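You operate a simulated robot arm through the tools that you are given. There is no shell and no other tool.

You are at the controls of a simulated robot arm. One attempt, no reset.

Task
Put things in order on the top of the lidded carton. At the end: the grey bush is on the blue plate; the black bolt stands where the pink hub stood; the black long drift stands on top of the green bracket; the pink hub stands where the grey bush stood; whatever was shut is shut again. Leave all else as you found it, and nothing knocked over.

Only the result counts: the job must be done as asked and must still hold three seconds after the hand-in. Knocking over, shifting, dropping, spilling or breaking anything else fails it.

Robot
A 7-joint arm with a two-finger parallel gripper, fixed in place. Base frame: the origin is at the foot of the arm, x ahead of it, y to its left, z up; the work surface is at about z = 0. Units: m, degrees, N and s.
With the tool pointing down near the work surface it reaches from about 0.24 to 0.62 m from the base axis. Its first joint turns from -66.0 to 66.0 degrees. Payload 2.6 kg.
The tool frame sits at the grasp point between the pads (the TCP): z along the fingers, y along the line on which they close. The tips reach 0.03 m beyond it. Largest opening 0.094 m; finger width 0.028, thickness 0.01; the body of the gripper, 0.05 by 0.096 m, starts 0.055 m behind the TCP.
Orientation is that of the tool frame in the base frame, as a unit quaternion [x, y, z, w]. With the fingers straight down and closing along the base's y, the tool's x points along the base's -x, its y along +y and its z along -z.

Tools
- The arm moves only by the tool play_rows. Its argument "targets" is a list of rows, each a list of 7 numbers: the shift along the tool's x, y, z in m, then the turn, a rotation vector about the tool's x, y, z in rad, then the finger opening in m, from 0 to 0.094. In form: [[tx, ty, tz, ax, ay, az, jaw], ...]. A call has 1 to 20 rows; each row is the pose to reach, as a shift and turn from the pose commanded when the call began, along the tool's axes at that moment. Each row takes 0.2 s and may step no farther than 0.05 m and 8.6 degrees from the row before; otherwise, or with a gripper value out of range, the whole call is refused. A pose out of reach is approached as far as the arm can. The call stops where the force on the tool passes 40 N (or 10 N more than at its start, if that is more) or the arm is blocked; 0.2 s more then pass. The fingers move at their own pace (about 0.072 m/s each) and stop on an object; they squeeze with about 25 N. The grip force told is the motor's: it shows also when the fingers shut on nothing. Time passes only in rows, and 0.2 s behind the last, so rows that repeat a pose let the fingers close. The reply holds the time, the measured pose of the TCP, the force on the tool along the base axes, the opening and the grip force, in the units named above and with some noise, with the torque about the TCP (base axes, N m) and any sound that the robot's microphone picked up.
- Cameras (640 x 400 px; columns grow to the right, rows downward): "scene" is fixed at [0.0194, 0.4197, 0.5725]; the picture's right is [-0.90, -0.44, 0.00], its down [-0.22, 0.45, -0.87] and it looks along [0.38, -0.78, -0.50] (base axes); focal length 349 px, centre (320, 200). "wrist" rides on the gripper at [0.076, 0.014, -0.102] in the tool frame; the picture's right is [-0.18, 0.98, 0.00], its down [-0.75, -0.14, -0.64] and it looks along [-0.63, -0.12, 0.77] (tool axes); focal length 243 px, centre (320, 200). There is no depth. A picture from a camera that has moved, and an enlarged one, comes with that camera's place and axes in the base frame and with its lens.
- camera(camera): a new picture of that camera. It takes no simulated time.
- enlarge(camera, box): a new picture of the part [left, top, right, bottom] of that camera's present view, enlarged. It takes no simulated time.
- close_job(): hands the job in; it is judged then, once.

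Nothing tells you positions but the pictures and the camera data. Unless the task says otherwise, let go and move clear before handing in.

The tools are called by a JSON object that holds its "api" and its "payload". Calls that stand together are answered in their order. play_rows: Moves the arm, as the interface text tells. Its arguments: {"type":"object","properties":{"targets":{"type":"array","items":{"type":"array","items":{"type":"number"}}}},"required":["targets"]} The other tools are called the same way: camera (camera) takes a picture; enlarge (camera, box) takes an enlarged picture of a part of a camera's view; close_job () hands the job in.

At the start:

```text
t: 0.0
ee_pos: [0.3153, -0.2174, 0.2468]
tcp_rot: [0.001, 1.0, -0.001, 0.0]
force: [-0.8, -1.1, 0.0]
torque: [0.01, 0.0, 0.06]
gripper_width: 0.094
finger_force: 0.0
```

scene: 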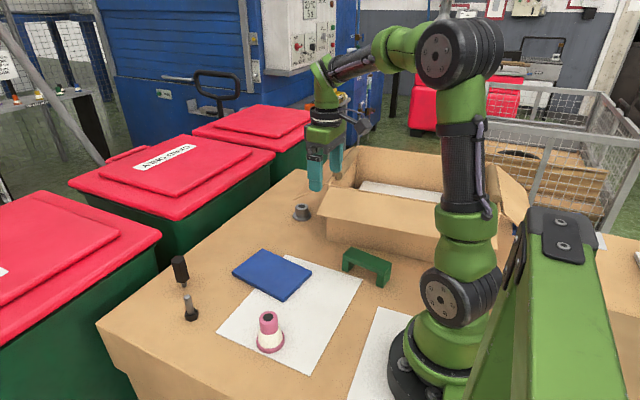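
wrist: 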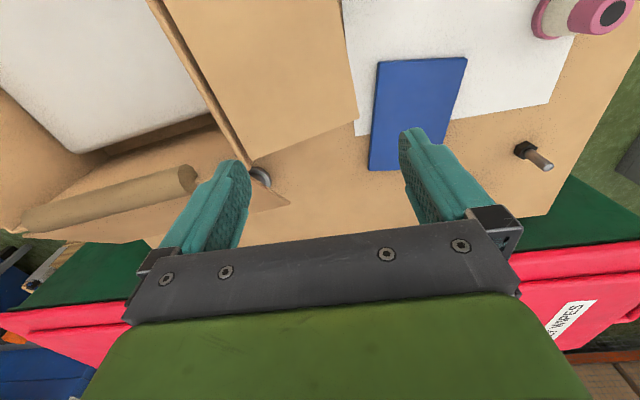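

I see a table (carton top) with a blue plate, a pink hub, a black bolt-like item, a black drift, a green bracket, a grey bush and an open carton. I'll take closer pictures before moving.

{"api": "enlarge", "payload": {"camera": "scene", "box": [140, 180, 300, 280]}}

{"api": "enlarge", "payload": {"camera": "scene", "box": [150, 240, 310, 360]}}

{"api": "enlarge", "payload": {"camera": "scene", "box": [270, 130, 530, 300]}}

{"api": "enlarge", "payload": {"camera": "wrist", "box": [320, 0, 640, 200]}}

{"api": "enlarge", "payload": {"camera": "wrist", "box": [0, 0, 320, 260]}}

```text
4.00 times, centred on (220, 230) of scene
camera zoom: at [0.0194, 0.4197, 0.5725], right [-0.9, -0.44, 0.0], down [-0.22, 0.45, -0.87], along [0.38, -0.78, -0.5], focal length 1394 px, centre (720, 80)
```

zoom: 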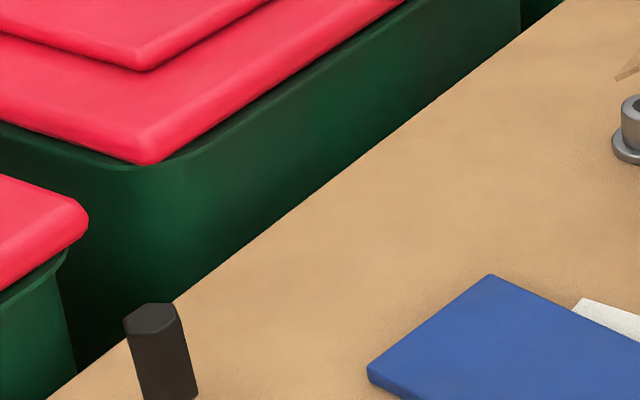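

```text
3.33 times, centred on (230, 300) of scene
camera zoom: at [0.0194, 0.4197, 0.5725], right [-0.9, -0.44, 0.0], down [-0.22, 0.45, -0.87], along [0.38, -0.78, -0.5], focal length 1162 px, centre (620, -133)
```

zoom: 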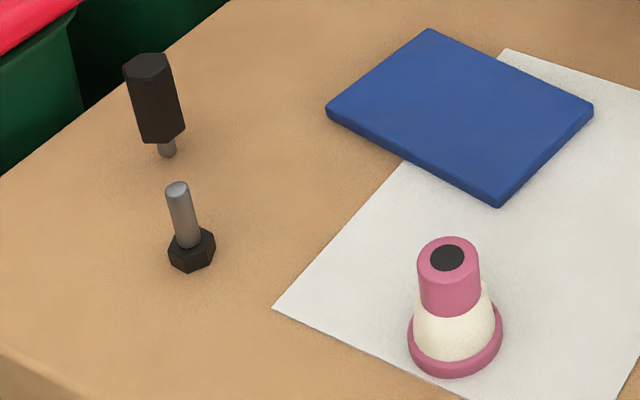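

```text
2.35 times, centred on (400, 215) of scene
camera zoom: at [0.0194, 0.4197, 0.5725], right [-0.9, -0.44, 0.0], down [-0.22, 0.45, -0.87], along [0.38, -0.78, -0.5], focal length 820 px, centre (132, 165)
```

zoom: 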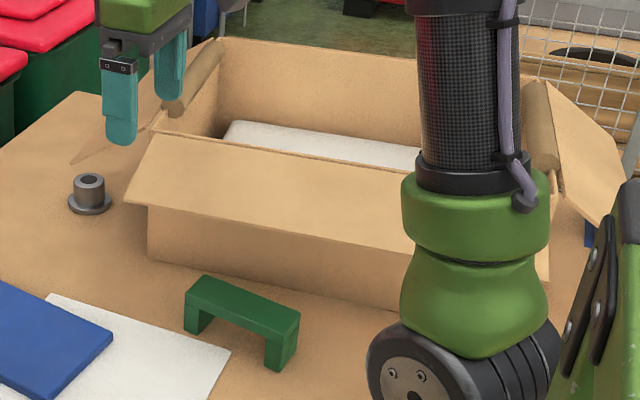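

```text
2.00 times, centred on (480, 100) of wrist
camera zoom: at [0.2381, -0.204, 0.35], right [0.18, 0.98, 0.0], down [0.75, -0.14, 0.64], along [0.63, -0.12, -0.77], focal length 485 px, centre (0, 400)
```

zoom: 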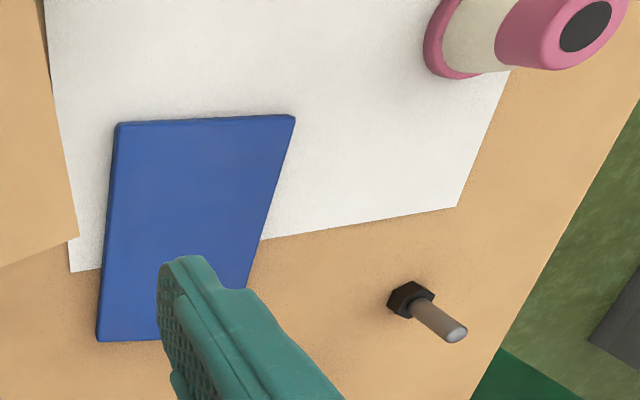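

```text
1.54 times, centred on (160, 130) of wrist
camera zoom: at [0.2381, -0.204, 0.35], right [0.18, 0.98, 0.0], down [0.75, -0.14, 0.64], along [0.63, -0.12, -0.77], focal length 373 px, centre (566, 308)
```

zoom: 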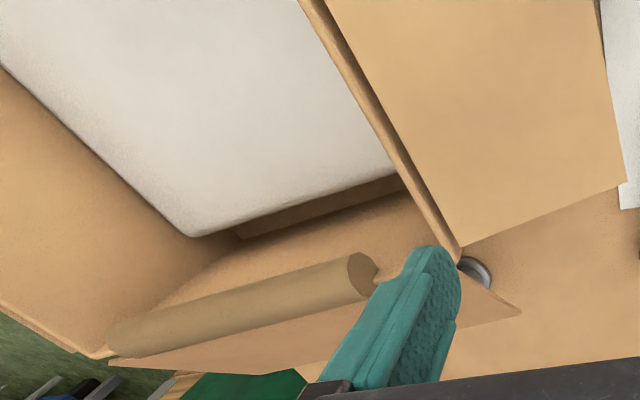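

The table items are the blue plate, pink hub, bolt, drift, bracket, and the bush next to the open carton. I'll swing up and left first, so the wrist camera can see the whole layout.

{"api": "play_rows", "payload": {"targets": [[0.003, 0.0434, -0.0106, 0, 0, 0, 0.094], [0.006, 0.0868, -0.0212, 0, 0, 0, 0.094], [0.009, 0.1302, -0.0318, 0, 0, 0, 0.094], [0.012, 0.1736, -0.0424, 0, 0, 0, 0.094], [0.015, 0.217, -0.053, 0, 0, 0, 0.094], [0.015, 0.217, -0.053, 0, 0, 0, 0.094]]}}

{"api": "camera", "payload": {"camera": "wrist"}}

{"api": "camera", "payload": {"camera": "scene"}}

```text
t: 1.4
ee_pos: [0.2985, 0.0003, 0.3]
tcp_rot: [0.001, 1.0, 0.0, 0.001]
force: [-0.9, -0.3, 1.1]
torque: [-0.02, 0.02, -0.01]
gripper_width: 0.0939
finger_force: 0.0
```

```text
taken
camera wrist: at [0.2225, 0.0141, 0.4019], right [0.19, 0.98, 0.0], down [0.75, -0.14, 0.64], along [0.63, -0.12, -0.77], focal length 243 px, centre (320, 200)
```

wrist: 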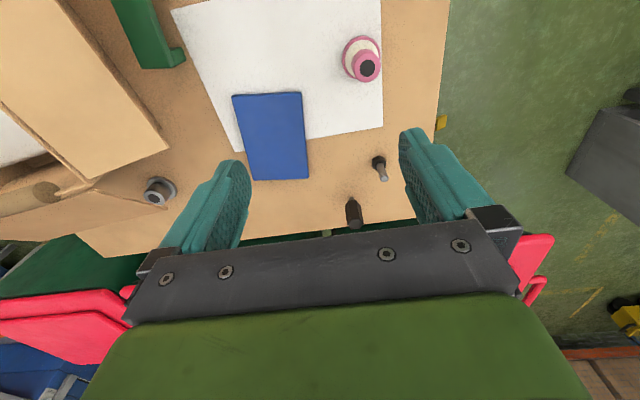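

```text
taken
```

scene: 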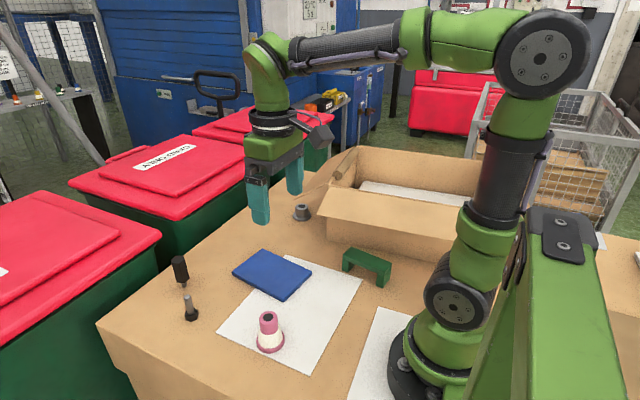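

From this higher viewpoint all the table items are visible. I'll enlarge each one to triangulate it accurately.

{"api": "enlarge", "payload": {"camera": "wrist", "box": [320, 20, 448, 100]}}

{"api": "enlarge", "payload": {"camera": "wrist", "box": [320, 140, 448, 240]}}

{"api": "enlarge", "payload": {"camera": "wrist", "box": [100, 140, 228, 220]}}

{"api": "enlarge", "payload": {"camera": "wrist", "box": [90, 0, 218, 80]}}

{"api": "enlarge", "payload": {"camera": "scene", "box": [276, 180, 356, 230]}}

{"api": "enlarge", "payload": {"camera": "scene", "box": [160, 240, 224, 330]}}

```text
5.00 times, centred on (384, 60) of wrist
camera zoom: at [0.2225, 0.0141, 0.4019], right [0.19, 0.98, 0.0], down [0.75, -0.14, 0.64], along [0.63, -0.12, -0.77], focal length 1213 px, centre (0, 900)
```

zoom: 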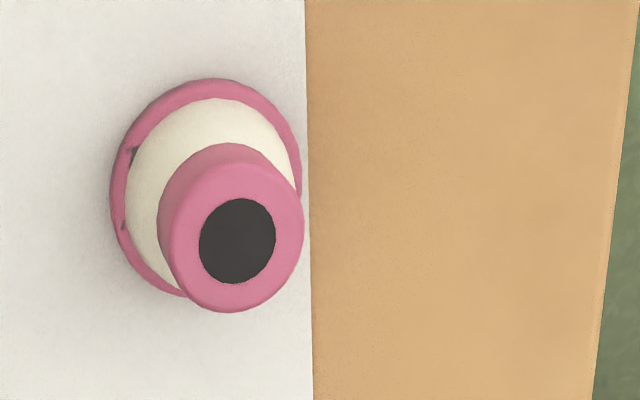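

```text
4.00 times, centred on (384, 190) of wrist
camera zoom: at [0.2225, 0.0141, 0.4019], right [0.19, 0.98, 0.0], down [0.75, -0.14, 0.64], along [0.63, -0.12, -0.77], focal length 970 px, centre (64, 240)
```

zoom: 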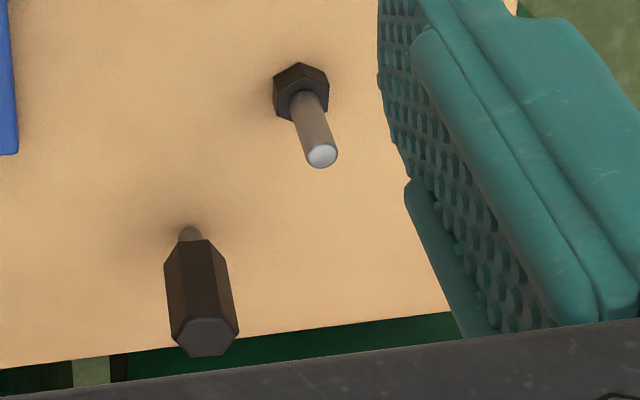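

```text
5.00 times, centred on (164, 180) of wrist
camera zoom: at [0.2225, 0.0141, 0.4019], right [0.19, 0.98, 0.0], down [0.75, -0.14, 0.64], along [0.63, -0.12, -0.77], focal length 1213 px, centre (1100, 300)
```

zoom: 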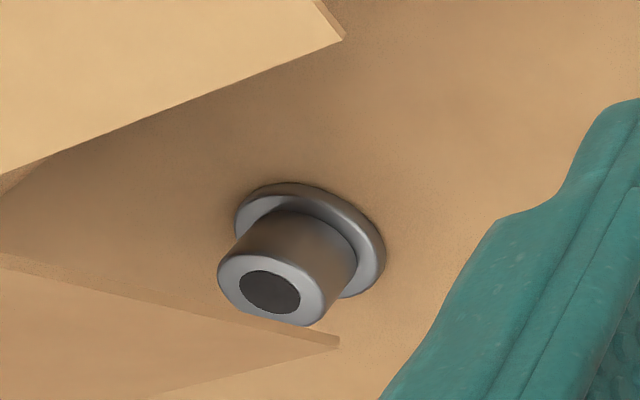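

```text
5.00 times, centred on (154, 40) of wrist
camera zoom: at [0.2225, 0.0141, 0.4019], right [0.19, 0.98, 0.0], down [0.75, -0.14, 0.64], along [0.63, -0.12, -0.77], focal length 1213 px, centre (1150, 1000)
```

zoom: 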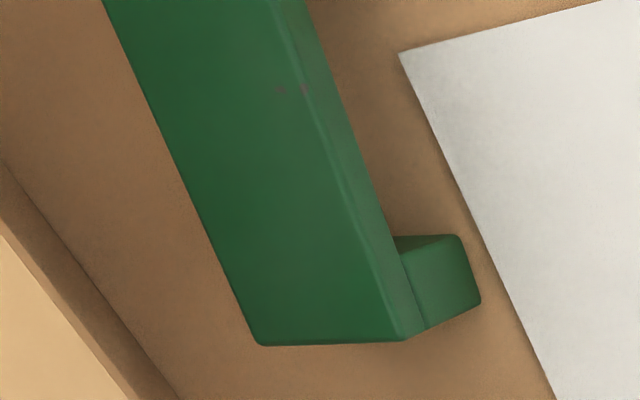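

```text
8.00 times, centred on (316, 205) of scene
camera zoom: at [0.0194, 0.4197, 0.5725], right [-0.9, -0.44, 0.0], down [-0.22, 0.45, -0.87], along [0.38, -0.78, -0.5], focal length 2789 px, centre (352, 160)
```

zoom: 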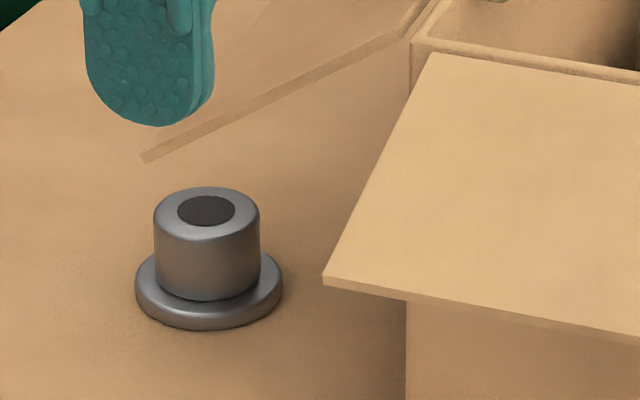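

```text
4.44 times, centred on (192, 285) of scene
camera zoom: at [0.0194, 0.4197, 0.5725], right [-0.9, -0.44, 0.0], down [-0.22, 0.45, -0.87], along [0.38, -0.78, -0.5], focal length 1549 px, centre (889, -178)
```

zoom: 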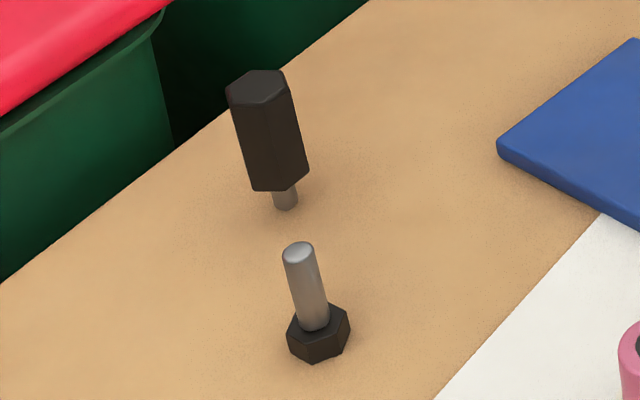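

The bush sits just beyond the end flap of the open carton, and that flap hangs about 12 cm up. I'll move high above the bush and look at the clearance before planning the grasp.

{"api": "play_rows", "payload": {"targets": [[-0.0197, -0.0425, 0.0, 0, 0, 0, 0.094], [-0.0394, -0.085, 0.0, 0, 0, 0, 0.094], [-0.0591, -0.1275, 0.0, 0, 0, 0, 0.094], [-0.0788, -0.17, 0.0, 0, 0, 0, 0.094], [-0.0985, -0.2125, 0.0, 0, 0, 0, 0.094], [-0.1182, -0.255, 0.0, 0, 0, 0, 0.094], [-0.1379, -0.2975, 0.0, 0, 0, 0, 0.094], [-0.1575, -0.34, 0.01, 0, 0, 0, 0.094], [-0.1575, -0.34, 0.01, 0, 0, 0, 0.094]]}}

{"api": "camera", "payload": {"camera": "wrist"}}

{"api": "camera", "payload": {"camera": "scene"}}

```text
t: 3.4
ee_pos: [0.4513, -0.331, 0.2856]
tcp_rot: [0.001, 1.0, 0.0, 0.0]
force: [0.2, 0.1, 0.9]
torque: [-0.02, -0.03, 0.02]
gripper_width: 0.0942
finger_force: 0.1
out of reach, approached as far as the arm can: row 8, 9
```

```text
taken
camera wrist: at [0.3766, -0.3173, 0.3882], right [0.19, 0.98, 0.0], down [0.75, -0.14, 0.64], along [0.63, -0.12, -0.77], focal length 243 px, centre (320, 200)
```

wrist: 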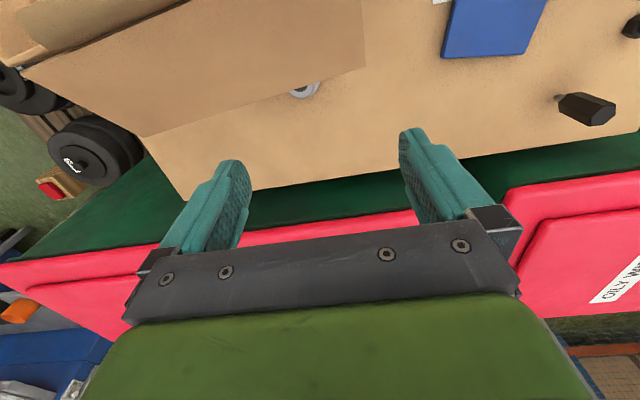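

```text
taken
```

scene: 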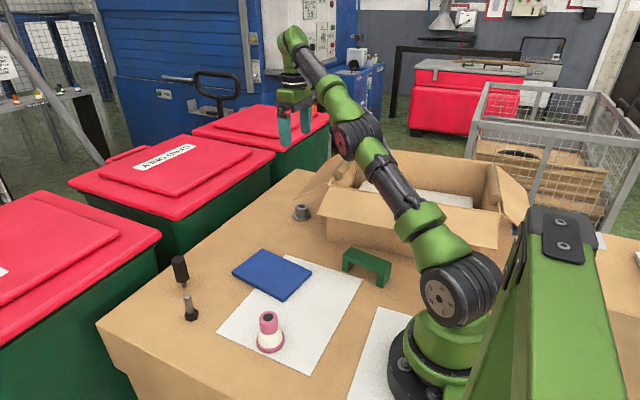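

The end flap's outer edge runs almost directly above the bush. I'll enlarge this view to fix the flap edge and bush geometry.

{"api": "enlarge", "payload": {"camera": "wrist", "box": [240, 40, 400, 140]}}

{"api": "enlarge", "payload": {"camera": "wrist", "box": [120, 60, 280, 160]}}

{"api": "enlarge", "payload": {"camera": "scene", "box": [280, 140, 376, 240]}}

{"api": "enlarge", "payload": {"camera": "scene", "box": [320, 140, 540, 300]}}

```text
4.00 times, centred on (320, 90) of wrist
camera zoom: at [0.3766, -0.3173, 0.3882], right [0.19, 0.98, 0.0], down [0.75, -0.14, 0.64], along [0.63, -0.12, -0.77], focal length 970 px, centre (320, 640)
```

zoom: 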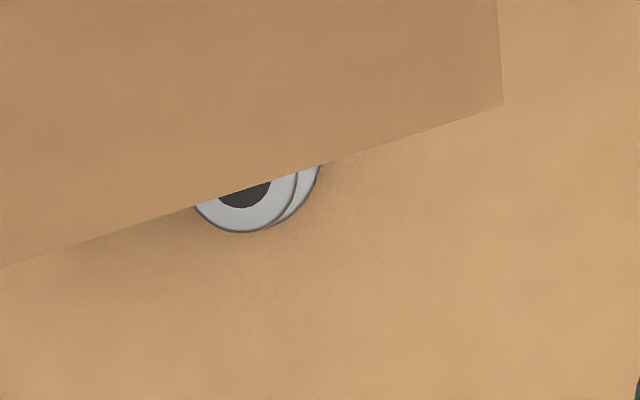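

```text
4.00 times, centred on (200, 110) of wrist
camera zoom: at [0.3766, -0.3173, 0.3882], right [0.19, 0.98, 0.0], down [0.75, -0.14, 0.64], along [0.63, -0.12, -0.77], focal length 970 px, centre (800, 560)
```

zoom: 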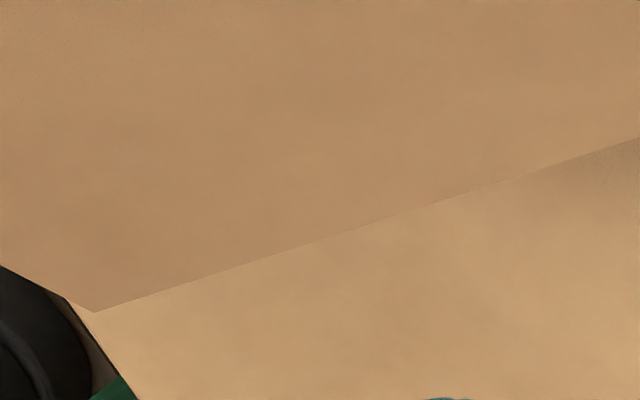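

```text
4.00 times, centred on (328, 190) of scene
camera zoom: at [0.0194, 0.4197, 0.5725], right [-0.9, -0.44, 0.0], down [-0.22, 0.45, -0.87], along [0.38, -0.78, -0.5], focal length 1394 px, centre (288, 240)
```

zoom: 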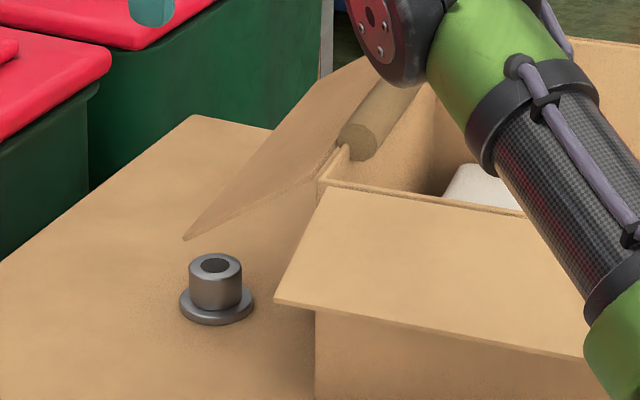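

```text
2.50 times, centred on (430, 220) of scene
camera zoom: at [0.0194, 0.4197, 0.5725], right [-0.9, -0.44, 0.0], down [-0.22, 0.45, -0.87], along [0.38, -0.78, -0.5], focal length 872 px, centre (45, 150)
```

zoom: 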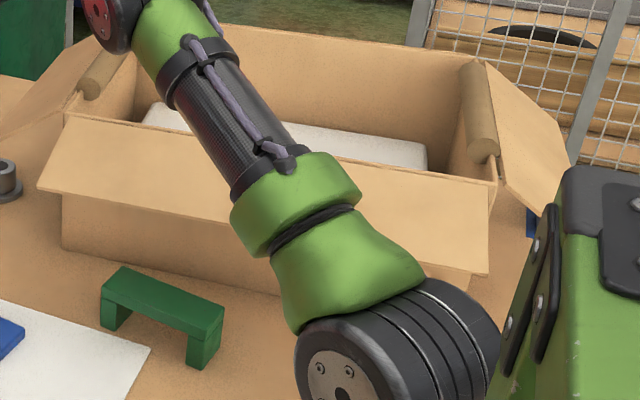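

The flap edge passes about 1 cm inboard of the bush axis at z≈0.105. I'll check how bulky the wrist camera housing is, to decide which way to turn the hand.

{"api": "enlarge", "payload": {"camera": "scene", "box": [250, 10, 362, 160]}}

```text
2.67 times, centred on (306, 85) of scene
camera zoom: at [0.0194, 0.4197, 0.5725], right [-0.9, -0.44, 0.0], down [-0.22, 0.45, -0.87], along [0.38, -0.78, -0.5], focal length 930 px, centre (357, 507)
```

zoom: 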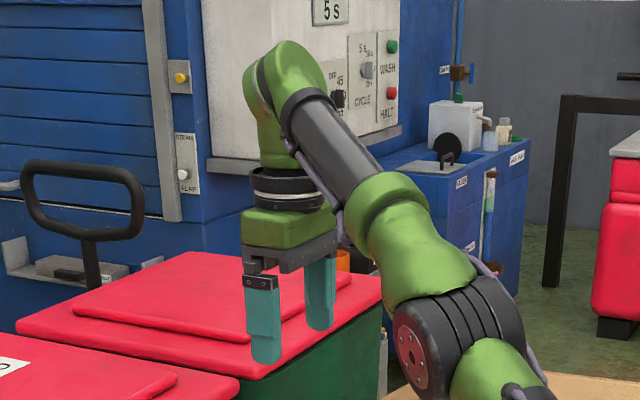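

The camera housing is on the flap side at the current yaw, so I'll turn the hand about 174° about the vertical. That puts the camera away from the carton and lines the closing axis up with the flap edge. First half of the turn now.

{"api": "play_rows", "payload": {"targets": [[0.02, 0.03, 0.0, 0, 0, 0, 0.094], [0.04, 0.06, 0.0, 0, 0, 0, 0.094], [0.04, 0.06, 0.0, 0, 0, 0.145, 0.094], [0.04, 0.06, 0.0, 0, 0, 0.29, 0.094], [0.04, 0.06, 0.0, 0, 0, 0.435, 0.094], [0.04, 0.06, 0.0, 0, 0, 0.58, 0.094], [0.04, 0.06, 0.0, 0, 0, 0.725, 0.094], [0.04, 0.06, 0.0, 0, 0, 0.87, 0.094], [0.04, 0.06, 0.0, 0, 0, 1.015, 0.094], [0.04, 0.06, 0.0, 0, 0, 1.16, 0.094], [0.04, 0.06, 0.0, 0, 0, 1.305, 0.094], [0.04, 0.06, 0.0, 0, 0, 1.45, 0.094], [0.04, 0.06, 0.0, 0, 0, 1.5185, 0.094]]}}

{"api": "camera", "payload": {"camera": "wrist"}}

{"api": "camera", "payload": {"camera": "scene"}}

```text
t: 6.2
ee_pos: [0.4137, -0.2727, 0.2853]
tcp_rot: [0.689, 0.725, 0.0, 0.0]
force: [-0.2, 0.6, 0.2]
torque: [-0.01, 0.0, 0.0]
gripper_width: 0.0939
finger_force: 0.1
out of reach, approached as far as the arm can: row 1, 2, 3, 4, 5
```

```text
taken
camera wrist: at [0.4246, -0.1964, 0.3877], right [0.99, -0.14, 0.0], down [-0.1, -0.76, 0.64], along [-0.09, -0.64, -0.77], focal length 243 px, centre (320, 200)
```

wrist: 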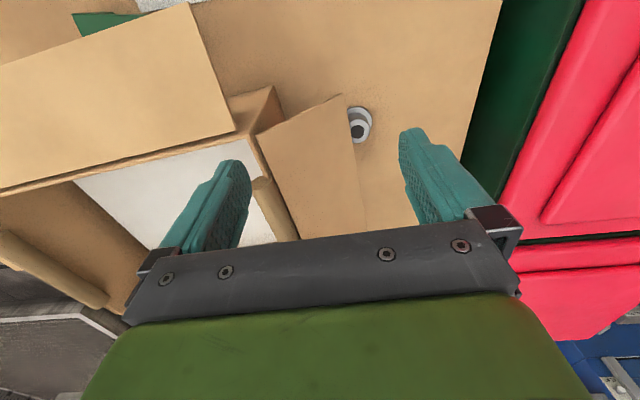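

```text
taken
```

scene: 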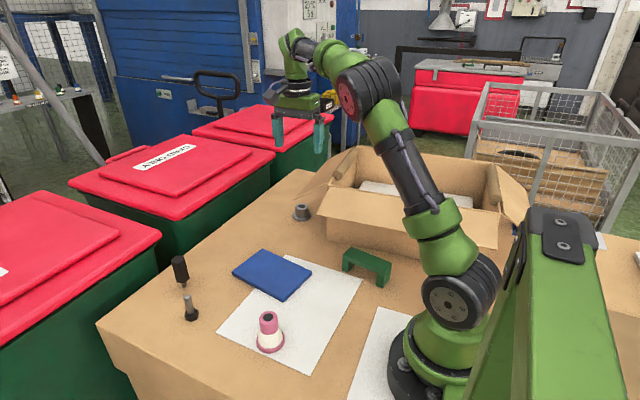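

The turn works and this view shows the bush and flap edge clearly. I'll enlarge it to measure.

{"api": "enlarge", "payload": {"camera": "wrist", "box": [240, 70, 400, 170]}}

{"api": "enlarge", "payload": {"camera": "wrist", "box": [240, 140, 400, 240]}}

```text
4.00 times, centred on (320, 120) of wrist
camera zoom: at [0.4246, -0.1964, 0.3877], right [0.99, -0.14, 0.0], down [-0.1, -0.76, 0.64], along [-0.09, -0.64, -0.77], focal length 970 px, centre (320, 520)
```

zoom: 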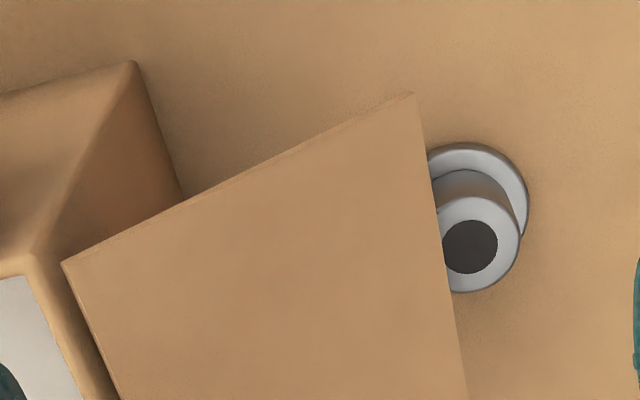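

```text
4.00 times, centred on (320, 190) of wrist
camera zoom: at [0.4246, -0.1964, 0.3877], right [0.99, -0.14, 0.0], down [-0.1, -0.76, 0.64], along [-0.09, -0.64, -0.77], focal length 970 px, centre (320, 240)
```

zoom: 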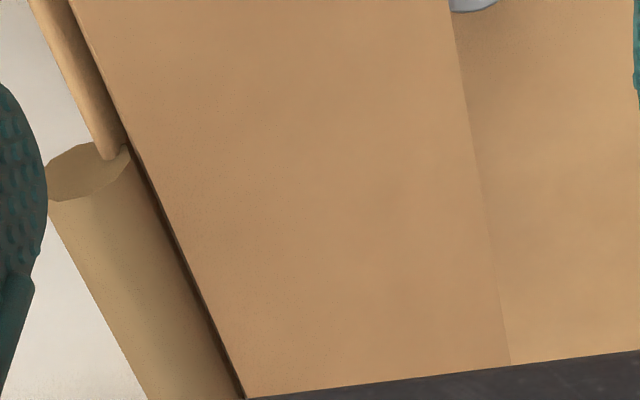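

Bush centre ≈ (0.4585, −0.358), and the flap edge passes x≈0.448 at z≈0.105 there. I'll finish the turn so the camera faces the carton from outside.

{"api": "play_rows", "payload": {"targets": [[0, 0, 0, 0, 0, 0.145, 0.094], [0, 0, 0, 0, 0, 0.29, 0.094], [0, 0, 0, 0, 0, 0.435, 0.094], [0, 0, 0, 0, 0, 0.58, 0.094], [0, 0, 0, 0, 0, 0.725, 0.094], [0, 0, 0, 0, 0, 0.87, 0.094], [0, 0, 0, 0, 0, 1.015, 0.094], [0, 0, 0, 0, 0, 1.16, 0.094], [0, 0, 0, 0, 0, 1.305, 0.094], [0, 0, 0, 0, 0, 1.45, 0.094], [0, 0, 0, 0, 0, 1.5185, 0.094], [0, 0, 0, 0, 0, 1.5185, 0.094]]}}

{"api": "camera", "payload": {"camera": "wrist"}}

{"api": "camera", "payload": {"camera": "scene"}}

```text
t: 8.8
ee_pos: [0.4148, -0.2719, 0.286]
tcp_rot: [0.999, 0.052, 0.0, 0.0]
force: [-0.3, -0.1, 0.0]
torque: [-0.01, 0.01, -0.01]
gripper_width: 0.094
finger_force: 0.0
```

```text
taken
camera wrist: at [0.4912, -0.2795, 0.3882], right [-0.08, -1.0, 0.0], down [-0.76, 0.06, 0.64], along [-0.64, 0.05, -0.77], focal length 243 px, centre (320, 200)
```

wrist: 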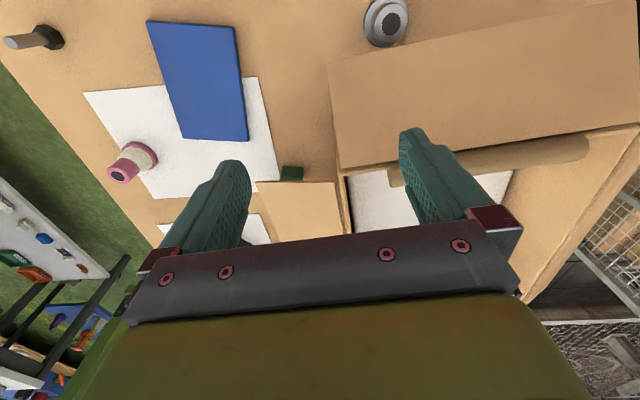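

```text
taken
```

scene: 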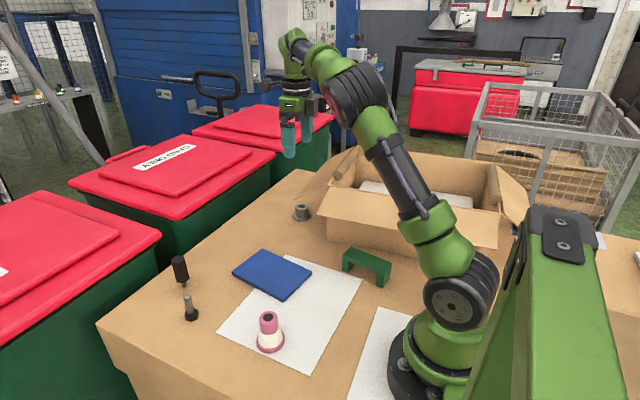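

Turn complete with no reach problems, and this view shows the plate, hub, bolt, bush and flap from outside. I'll enlarge the bush/flap area and the plate.

{"api": "enlarge", "payload": {"camera": "wrist", "box": [310, 0, 470, 100]}}

{"api": "enlarge", "payload": {"camera": "wrist", "box": [110, 0, 290, 150]}}

{"api": "enlarge", "payload": {"camera": "scene", "box": [220, 235, 332, 305]}}

{"api": "enlarge", "payload": {"camera": "scene", "box": [270, 80, 360, 230]}}

```text
4.00 times, centred on (390, 50) of wrist
camera zoom: at [0.4912, -0.2795, 0.3882], right [-0.08, -1.0, 0.0], down [-0.76, 0.06, 0.64], along [-0.64, 0.05, -0.77], focal length 970 px, centre (40, 800)
```

zoom: 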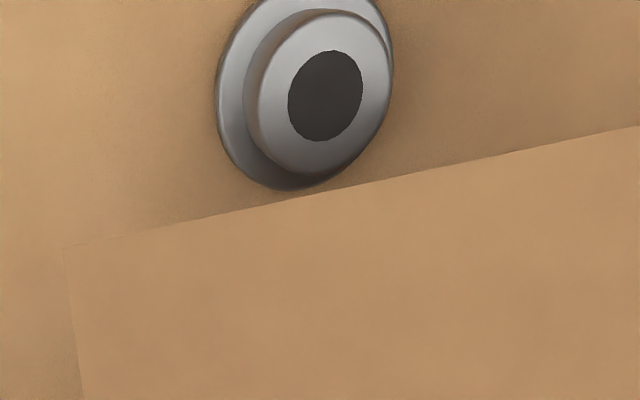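

```text
2.67 times, centred on (200, 75) of wrist
camera zoom: at [0.4912, -0.2795, 0.3882], right [-0.08, -1.0, 0.0], down [-0.76, 0.06, 0.64], along [-0.64, 0.05, -0.77], focal length 647 px, centre (640, 533)
```

zoom: 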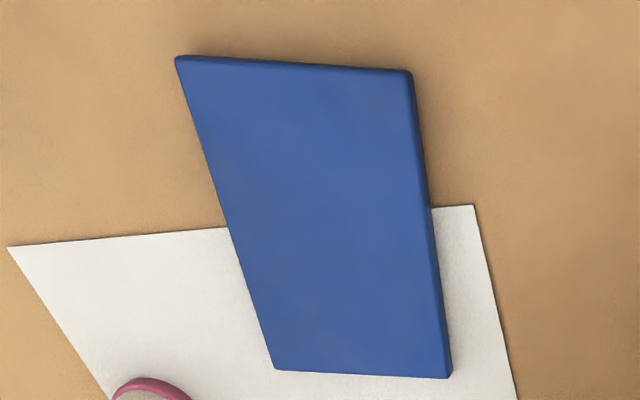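

```text
5.71 times, centred on (276, 270) of scene
camera zoom: at [0.0194, 0.4197, 0.5725], right [-0.9, -0.44, 0.0], down [-0.22, 0.45, -0.87], along [0.38, -0.78, -0.5], focal length 1992 px, centre (571, -200)
```

zoom: 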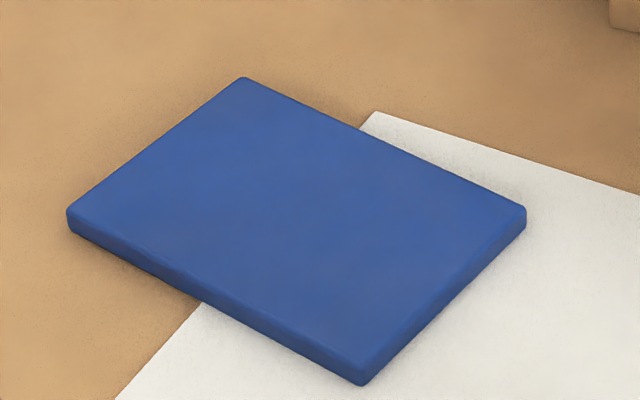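

```text
2.67 times, centred on (315, 155) of scene
camera zoom: at [0.0194, 0.4197, 0.5725], right [-0.9, -0.44, 0.0], down [-0.22, 0.45, -0.87], along [0.38, -0.78, -0.5], focal length 930 px, centre (333, 320)
```

zoom: 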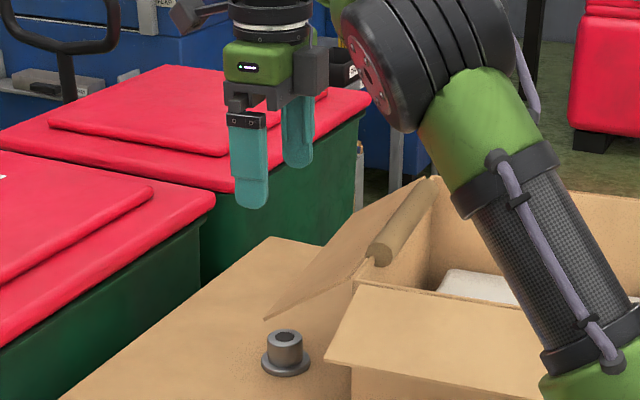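

The plate is clearly visible. There's a grey box on the hand's carton-facing side, so I'll look closer at it before going near the flap.

{"api": "enlarge", "payload": {"camera": "scene", "box": [258, 75, 338, 165]}}

```text
4.44 times, centred on (298, 120) of scene
camera zoom: at [0.0194, 0.4197, 0.5725], right [-0.9, -0.44, 0.0], down [-0.22, 0.45, -0.87], along [0.38, -0.78, -0.5], focal length 1549 px, centre (418, 556)
```

zoom: 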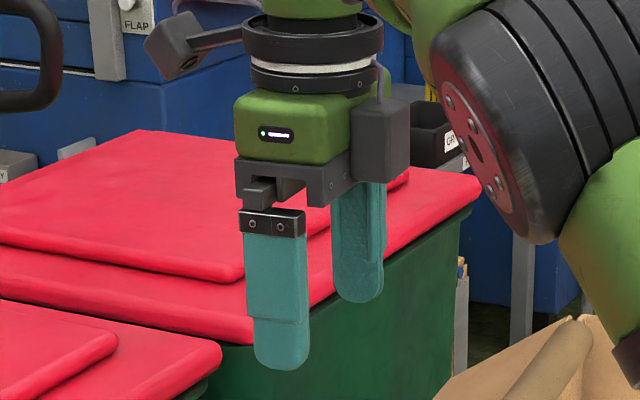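

The hand has a motor box protruding about 2 cm on the carton side, so I'll tilt the hand outward about 11°. I'll come down beside the flap corner where it's clear, around (0.453, −0.209), and then slide in parallel to the flap edge above the bush.

{"api": "play_rows", "payload": {"targets": [[0.0225, -0.0294, 0.02, 0, 0, 0, 0.094], [0.045, -0.0588, 0.05, 0, 0, 0, 0.094], [0.045, -0.0588, 0.095, 0, -0.1, 0, 0.094], [0.045, -0.0588, 0.14, 0, -0.19, 0, 0.094], [0.045, -0.0588, 0.18, 0, -0.19, 0, 0.094], [0.045, -0.0588, 0.206, 0, -0.19, 0, 0.094], [0.045, -0.0588, 0.206, 0, -0.19, 0, 0.094]]}}

{"api": "camera", "payload": {"camera": "wrist"}}

{"api": "camera", "payload": {"camera": "scene"}}

```text
t: 10.4
ee_pos: [0.4559, -0.2096, 0.0795]
tcp_rot: [0.994, 0.052, -0.095, 0.005]
force: [-0.2, 0.4, -0.6]
torque: [0.0, 0.03, -0.02]
gripper_width: 0.0939
finger_force: 0.1
```

```text
taken
camera wrist: at [0.5496, -0.2145, 0.1659], right [-0.08, -1.0, 0.03], down [-0.63, 0.08, 0.77], along [-0.77, 0.04, -0.63], focal length 243 px, centre (320, 200)
```

wrist: 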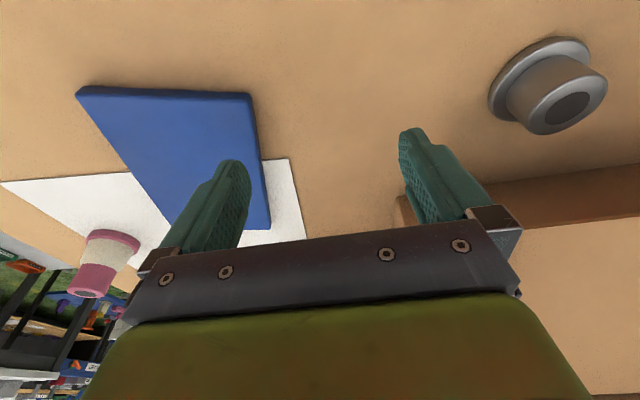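

```text
taken
```

scene: 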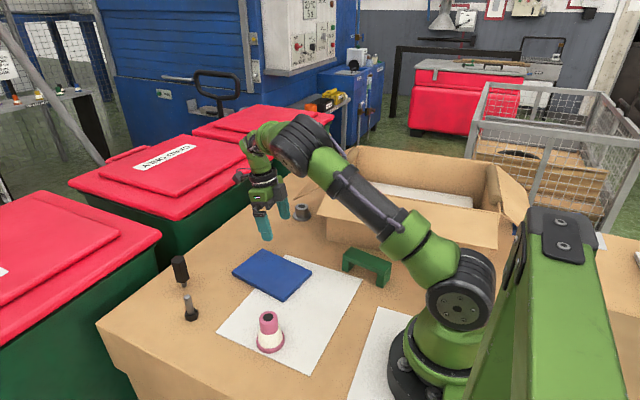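

The geometry matches: I can see the carton's end wall under the flap and the bush beyond it. I'll enlarge the bush from here to refine its position.

{"api": "enlarge", "payload": {"camera": "wrist", "box": [480, 20, 640, 120]}}

{"api": "enlarge", "payload": {"camera": "scene", "box": [220, 150, 350, 250]}}

```text
4.00 times, centred on (560, 70) of wrist
camera zoom: at [0.5496, -0.2145, 0.1659], right [-0.08, -1.0, 0.03], down [-0.63, 0.08, 0.77], along [-0.77, 0.04, -0.63], focal length 970 px, centre (-640, 720)
```

zoom: 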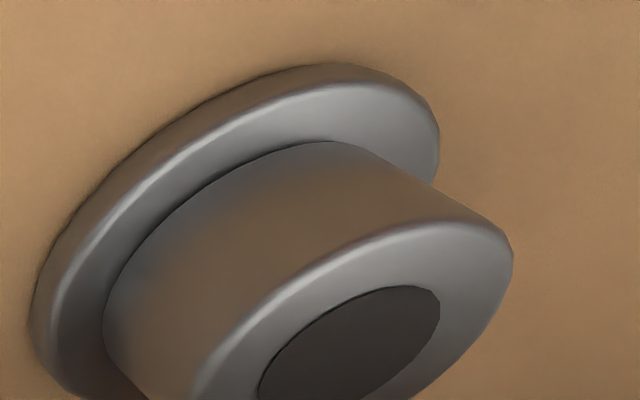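

```text
4.00 times, centred on (285, 200) of scene
camera zoom: at [0.0194, 0.4197, 0.5725], right [-0.9, -0.44, 0.0], down [-0.22, 0.45, -0.87], along [0.38, -0.78, -0.5], focal length 1394 px, centre (460, 200)
```

zoom: 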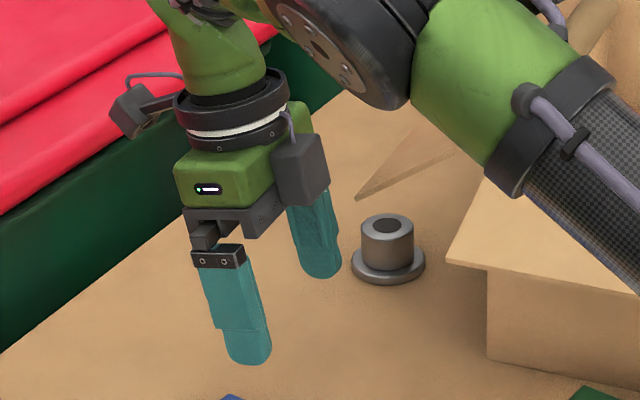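

Refined bush centre ≈ (0.4605, −0.359). I'll slide in parallel to the flap edge, with the fingertips staying above the bush top.

{"api": "play_rows", "payload": {"targets": [[0, 0.025, 0, 0, 0, 0, 0.094], [0, 0.05, 0, 0, 0, 0, 0.094], [-0.0005, 0.075, 0, 0, 0, 0, 0.094], [-0.001, 0.1, 0, 0, 0, 0, 0.094], [-0.0015, 0.125, 0, 0, 0, 0, 0.094], [-0.0019, 0.1491, 0, 0, 0, 0, 0.094], [-0.0019, 0.1491, 0, 0, 0, 0, 0.094]]}}

{"api": "camera", "payload": {"camera": "wrist"}}

{"api": "camera", "payload": {"camera": "scene"}}

{"api": "enlarge", "payload": {"camera": "scene", "box": [260, 130, 376, 240]}}

```text
t: 12.0
ee_pos: [0.4674, -0.3578, 0.0799]
tcp_rot: [0.994, 0.051, -0.095, 0.005]
force: [0.3, 0.2, -0.5]
torque: [0.0, 0.03, -0.01]
gripper_width: 0.0937
finger_force: 0.0
```

```text
taken
camera wrist: at [0.5621, -0.3639, 0.1666], right [-0.08, -1.0, 0.03], down [-0.63, 0.08, 0.77], along [-0.77, 0.04, -0.63], focal length 243 px, centre (320, 200)
```

wrist: 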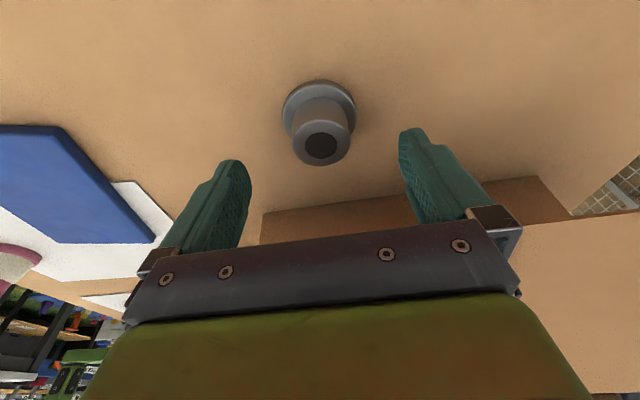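

```text
taken
```

scene: 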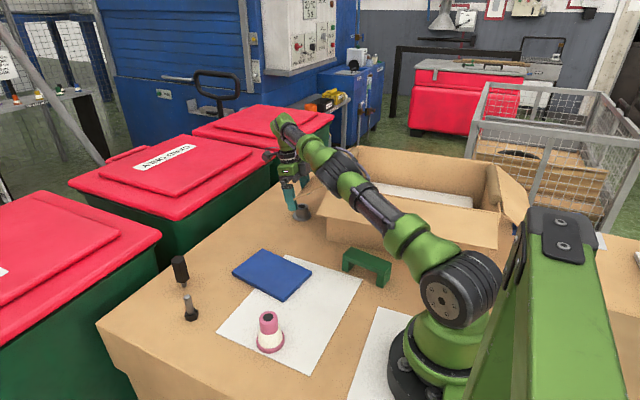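

```text
3.64 times, centred on (318, 185) of scene
camera zoom: at [0.0194, 0.4197, 0.5725], right [-0.9, -0.44, 0.0], down [-0.22, 0.45, -0.87], along [0.38, -0.78, -0.5], focal length 1268 px, centre (327, 254)
```

zoom: 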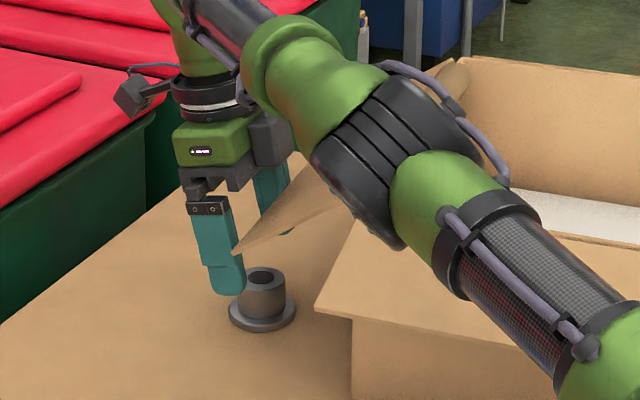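

Everything is clear: elbow well above the carton, fingers straddling the bush. I'll lower 24 mm to grip the bush's upper cylinder.

{"api": "play_rows", "payload": {"targets": [[0.0015, 0.0005, 0.0079, 0, 0, 0, 0.094], [0.003, 0.001, 0.0157, 0, 0, 0, 0.094], [0.0045, 0.0014, 0.0236, 0, 0, 0, 0.094], [0.0045, 0.0014, 0.0236, 0, 0, 0, 0.094]]}}

{"api": "camera", "payload": {"camera": "wrist"}}

{"api": "enlarge", "payload": {"camera": "scene", "box": [260, 130, 376, 240]}}

```text
t: 13.0
ee_pos: [0.4683, -0.3584, 0.0556]
tcp_rot: [0.994, 0.052, -0.094, 0.005]
force: [0.5, -0.4, 0.6]
torque: [-0.02, -0.02, 0.01]
gripper_width: 0.0937
finger_force: 0.0
```

```text
taken
camera wrist: at [0.5624, -0.3634, 0.1426], right [-0.08, -1.0, 0.03], down [-0.63, 0.08, 0.77], along [-0.77, 0.04, -0.63], focal length 243 px, centre (320, 200)
```

wrist: 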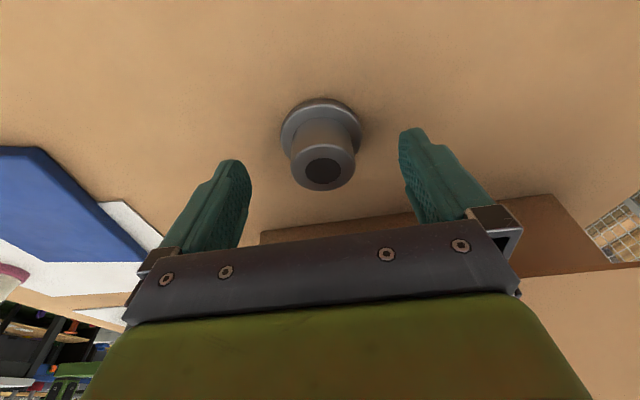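

```text
3.64 times, centred on (318, 185) of scene
camera zoom: at [0.0194, 0.4197, 0.5725], right [-0.9, -0.44, 0.0], down [-0.22, 0.45, -0.87], along [0.38, -0.78, -0.5], focal length 1268 px, centre (327, 254)
```

zoom: 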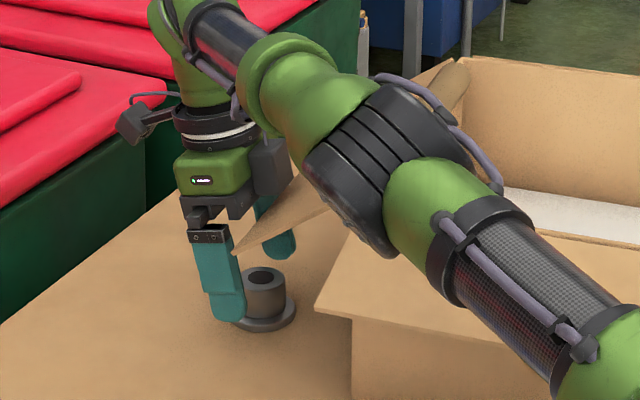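

No contact, with the bush centred between the pads. Closing the fingers on it now.

{"api": "play_rows", "payload": {"targets": [[0, 0, 0, 0, 0, 0, 0.06], [0, 0, 0, 0, 0, 0, 0.03], [0, 0, 0, 0, 0, 0, 0.02], [0, 0, 0, 0, 0, 0, 0.02], [0, 0, 0, 0, 0, 0, 0.02]]}}

{"api": "camera", "payload": {"camera": "wrist"}}

```text
t: 14.2
ee_pos: [0.4671, -0.3587, 0.0554]
tcp_rot: [0.994, 0.052, -0.096, 0.005]
force: [0.1, -0.7, 0.2]
torque: [0.0, 0.03, -0.03]
gripper_width: 0.0388
finger_force: 24.7
```

```text
taken
camera wrist: at [0.5624, -0.3635, 0.143], right [-0.08, -1.0, 0.03], down [-0.63, 0.08, 0.77], along [-0.77, 0.04, -0.63], focal length 243 px, centre (320, 200)
```

wrist: 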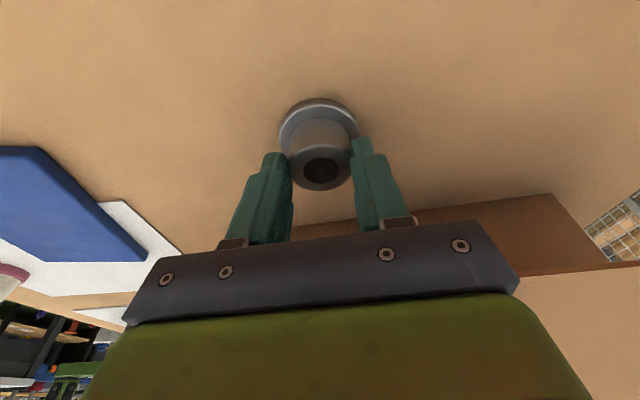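

The bush is gripped at 38.8 mm wide. I'll lift it 12 mm and slide out parallel to the flap edge.

{"api": "play_rows", "payload": {"targets": [[-0.0012, 0, -0.0059, 0, 0, 0, 0.02], [-0.0023, 0, -0.0118, 0, 0, 0, 0.02], [-0.0023, -0.02, -0.0118, 0, 0, 0, 0.02], [-0.0023, -0.045, -0.0118, 0, 0, 0, 0.02], [-0.0023, -0.07, -0.0118, 0, 0, 0, 0.02], [-0.0023, -0.095, -0.0118, 0, 0, 0, 0.02], [-0.0023, -0.12, -0.0118, 0, 0, 0, 0.02], [-0.0023, -0.15, -0.0118, 0, 0, 0, 0.02], [-0.0023, -0.15, -0.0118, 0, 0, 0, 0.02]]}}

{"api": "camera", "payload": {"camera": "wrist"}}

{"api": "camera", "payload": {"camera": "scene"}}

```text
t: 16.2
ee_pos: [0.4495, -0.2098, 0.0682]
tcp_rot: [0.994, 0.051, -0.095, 0.004]
force: [-0.2, 0.1, -1.6]
torque: [-0.01, 0.02, 0.04]
gripper_width: 0.0387
finger_force: 25.0
```

```text
taken
camera wrist: at [0.5454, -0.2146, 0.1555], right [-0.08, -1.0, 0.03], down [-0.63, 0.08, 0.77], along [-0.77, 0.04, -0.63], focal length 243 px, centre (320, 200)
```

wrist: 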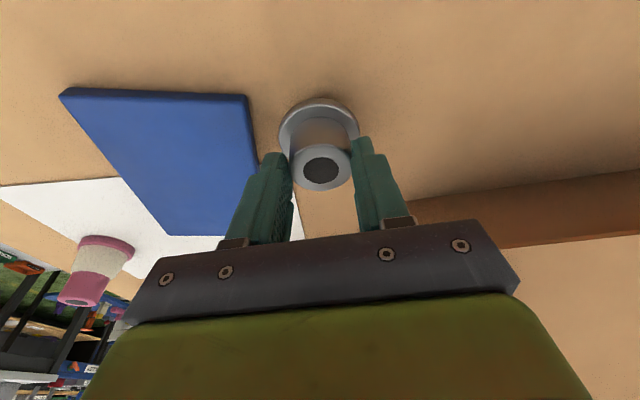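

```text
taken
```

scene: 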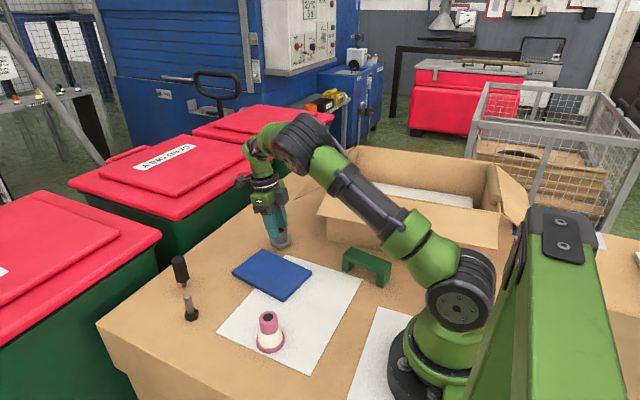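

The bush is held upright and clear of the flap. The plate centre is ≈ (0.399, −0.098) and its top is at z≈0.010. I'll raise it, carry it over the plate, and turn the hand back 84° about the vertical on the way.

{"api": "play_rows", "payload": {"targets": [[-0.0054, 0, -0.0279, 0, 0, 0, 0.02], [-0.0107, 0, -0.0558, 0, 0, 0, 0.02], [-0.0144, -0.0125, -0.0551, -0.02769, 0, -0.14396, 0.02], [-0.0181, -0.0251, -0.0544, -0.05538, 0, -0.28792, 0.02], [-0.0218, -0.0376, -0.0537, -0.08307, 0, -0.43188, 0.02], [-0.0255, -0.0502, -0.053, -0.11076, 0, -0.57584, 0.02], [-0.0292, -0.0627, -0.0522, -0.13845, 0, -0.7198, 0.02], [-0.0329, -0.0752, -0.0515, -0.16614, 0, -0.86376, 0.02], [-0.0366, -0.0878, -0.0508, -0.19383, 0, -1.00772, 0.02], [-0.0403, -0.1003, -0.0501, -0.22152, 0, -1.15168, 0.02], [-0.044, -0.1129, -0.0494, -0.24921, 0, -1.29564, 0.02], [-0.0477, -0.1254, -0.0487, -0.2769, 0, -1.4396, 0.02], [-0.0477, -0.1254, -0.0487, -0.2769, 0, -1.4396, 0.02]]}}

{"api": "camera", "payload": {"camera": "wrist"}}

{"api": "camera", "payload": {"camera": "scene"}}

```text
t: 19.0
ee_pos: [0.3998, -0.0871, 0.1259]
tcp_rot: [0.703, 0.705, -0.067, 0.067]
force: [0.2, -0.5, -1.4]
torque: [0.0, 0.0, 0.01]
gripper_width: 0.0387
finger_force: 25.1
```

```text
taken
camera wrist: at [0.4141, 0.0058, 0.2118], right [0.98, -0.18, 0.03], down [-0.14, -0.62, 0.77], along [-0.12, -0.76, -0.63], focal length 243 px, centre (320, 200)
```

wrist: 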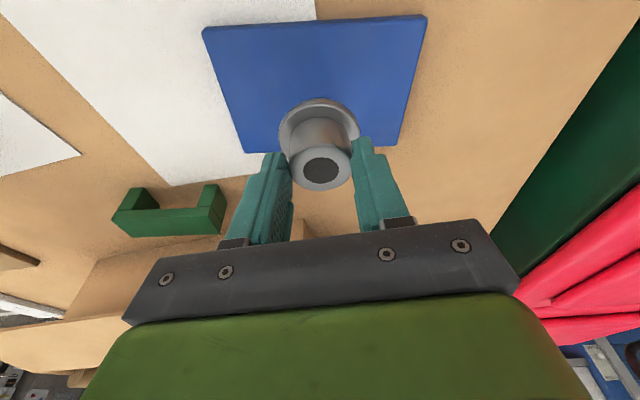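

```text
taken
```

scene: 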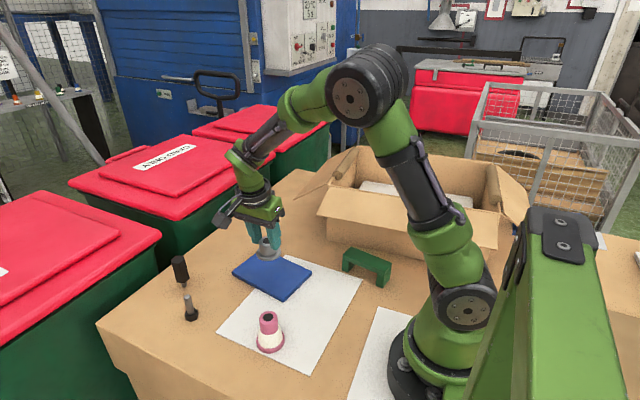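

The bush is over the plate centre. I'll lower it to just above the plate surface.

{"api": "play_rows", "payload": {"targets": [[0.0036, 0, 0.0187, 0, 0, 0, 0.02], [0.0072, 0, 0.0373, 0, 0, 0, 0.02], [0.0094, 0, 0.0491, 0, 0, 0, 0.02], [0.0108, 0, 0.056, 0, 0, 0, 0.02], [0.0108, 0, 0.056, 0, 0, 0, 0.02]]}}

{"api": "enlarge", "payload": {"camera": "scene", "box": [215, 200, 335, 310]}}

{"api": "camera", "payload": {"camera": "wrist"}}

```text
t: 20.2
ee_pos: [0.4011, -0.0885, 0.07]
tcp_rot: [0.705, 0.703, -0.066, 0.068]
force: [-6.2, 1.9, 21.0]
torque: [-0.03, 0.29, -0.07]
gripper_width: 0.0388
finger_force: 25.3
```

```text
3.64 times, centred on (275, 255) of scene
camera zoom: at [0.0193, 0.4197, 0.5725], right [-0.9, -0.44, 0.0], down [-0.22, 0.45, -0.87], along [0.38, -0.78, -0.5], focal length 1268 px, centre (484, 0)
```

zoom: 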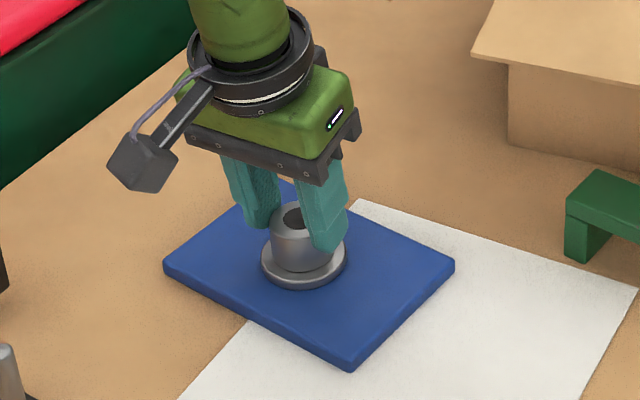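

```text
taken
camera wrist: at [0.4147, 0.0044, 0.1558], right [0.98, -0.18, 0.04], down [-0.14, -0.62, 0.77], along [-0.12, -0.76, -0.63], focal length 243 px, centre (320, 200)
```

wrist: 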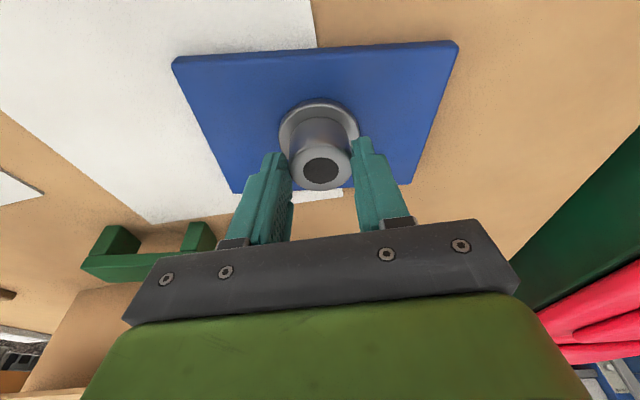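

Contact is made at TCP z≈0.070, with the bush sitting on the plate at about 21 N. I'll relieve the load slightly, open, and check.

{"api": "play_rows", "payload": {"targets": [[-0.0002, 0, -0.001, 0, 0, 0, 0.02], [-0.0003, 0, -0.0014, 0, 0, 0, 0.02]]}}

```text
t: 20.8
ee_pos: [0.4016, -0.0895, 0.0692]
tcp_rot: [0.704, 0.704, -0.066, 0.068]
force: [-0.5, 0.8, 11.6]
torque: [-0.06, 0.0, 0.0]
gripper_width: 0.0389
finger_force: 25.3
```

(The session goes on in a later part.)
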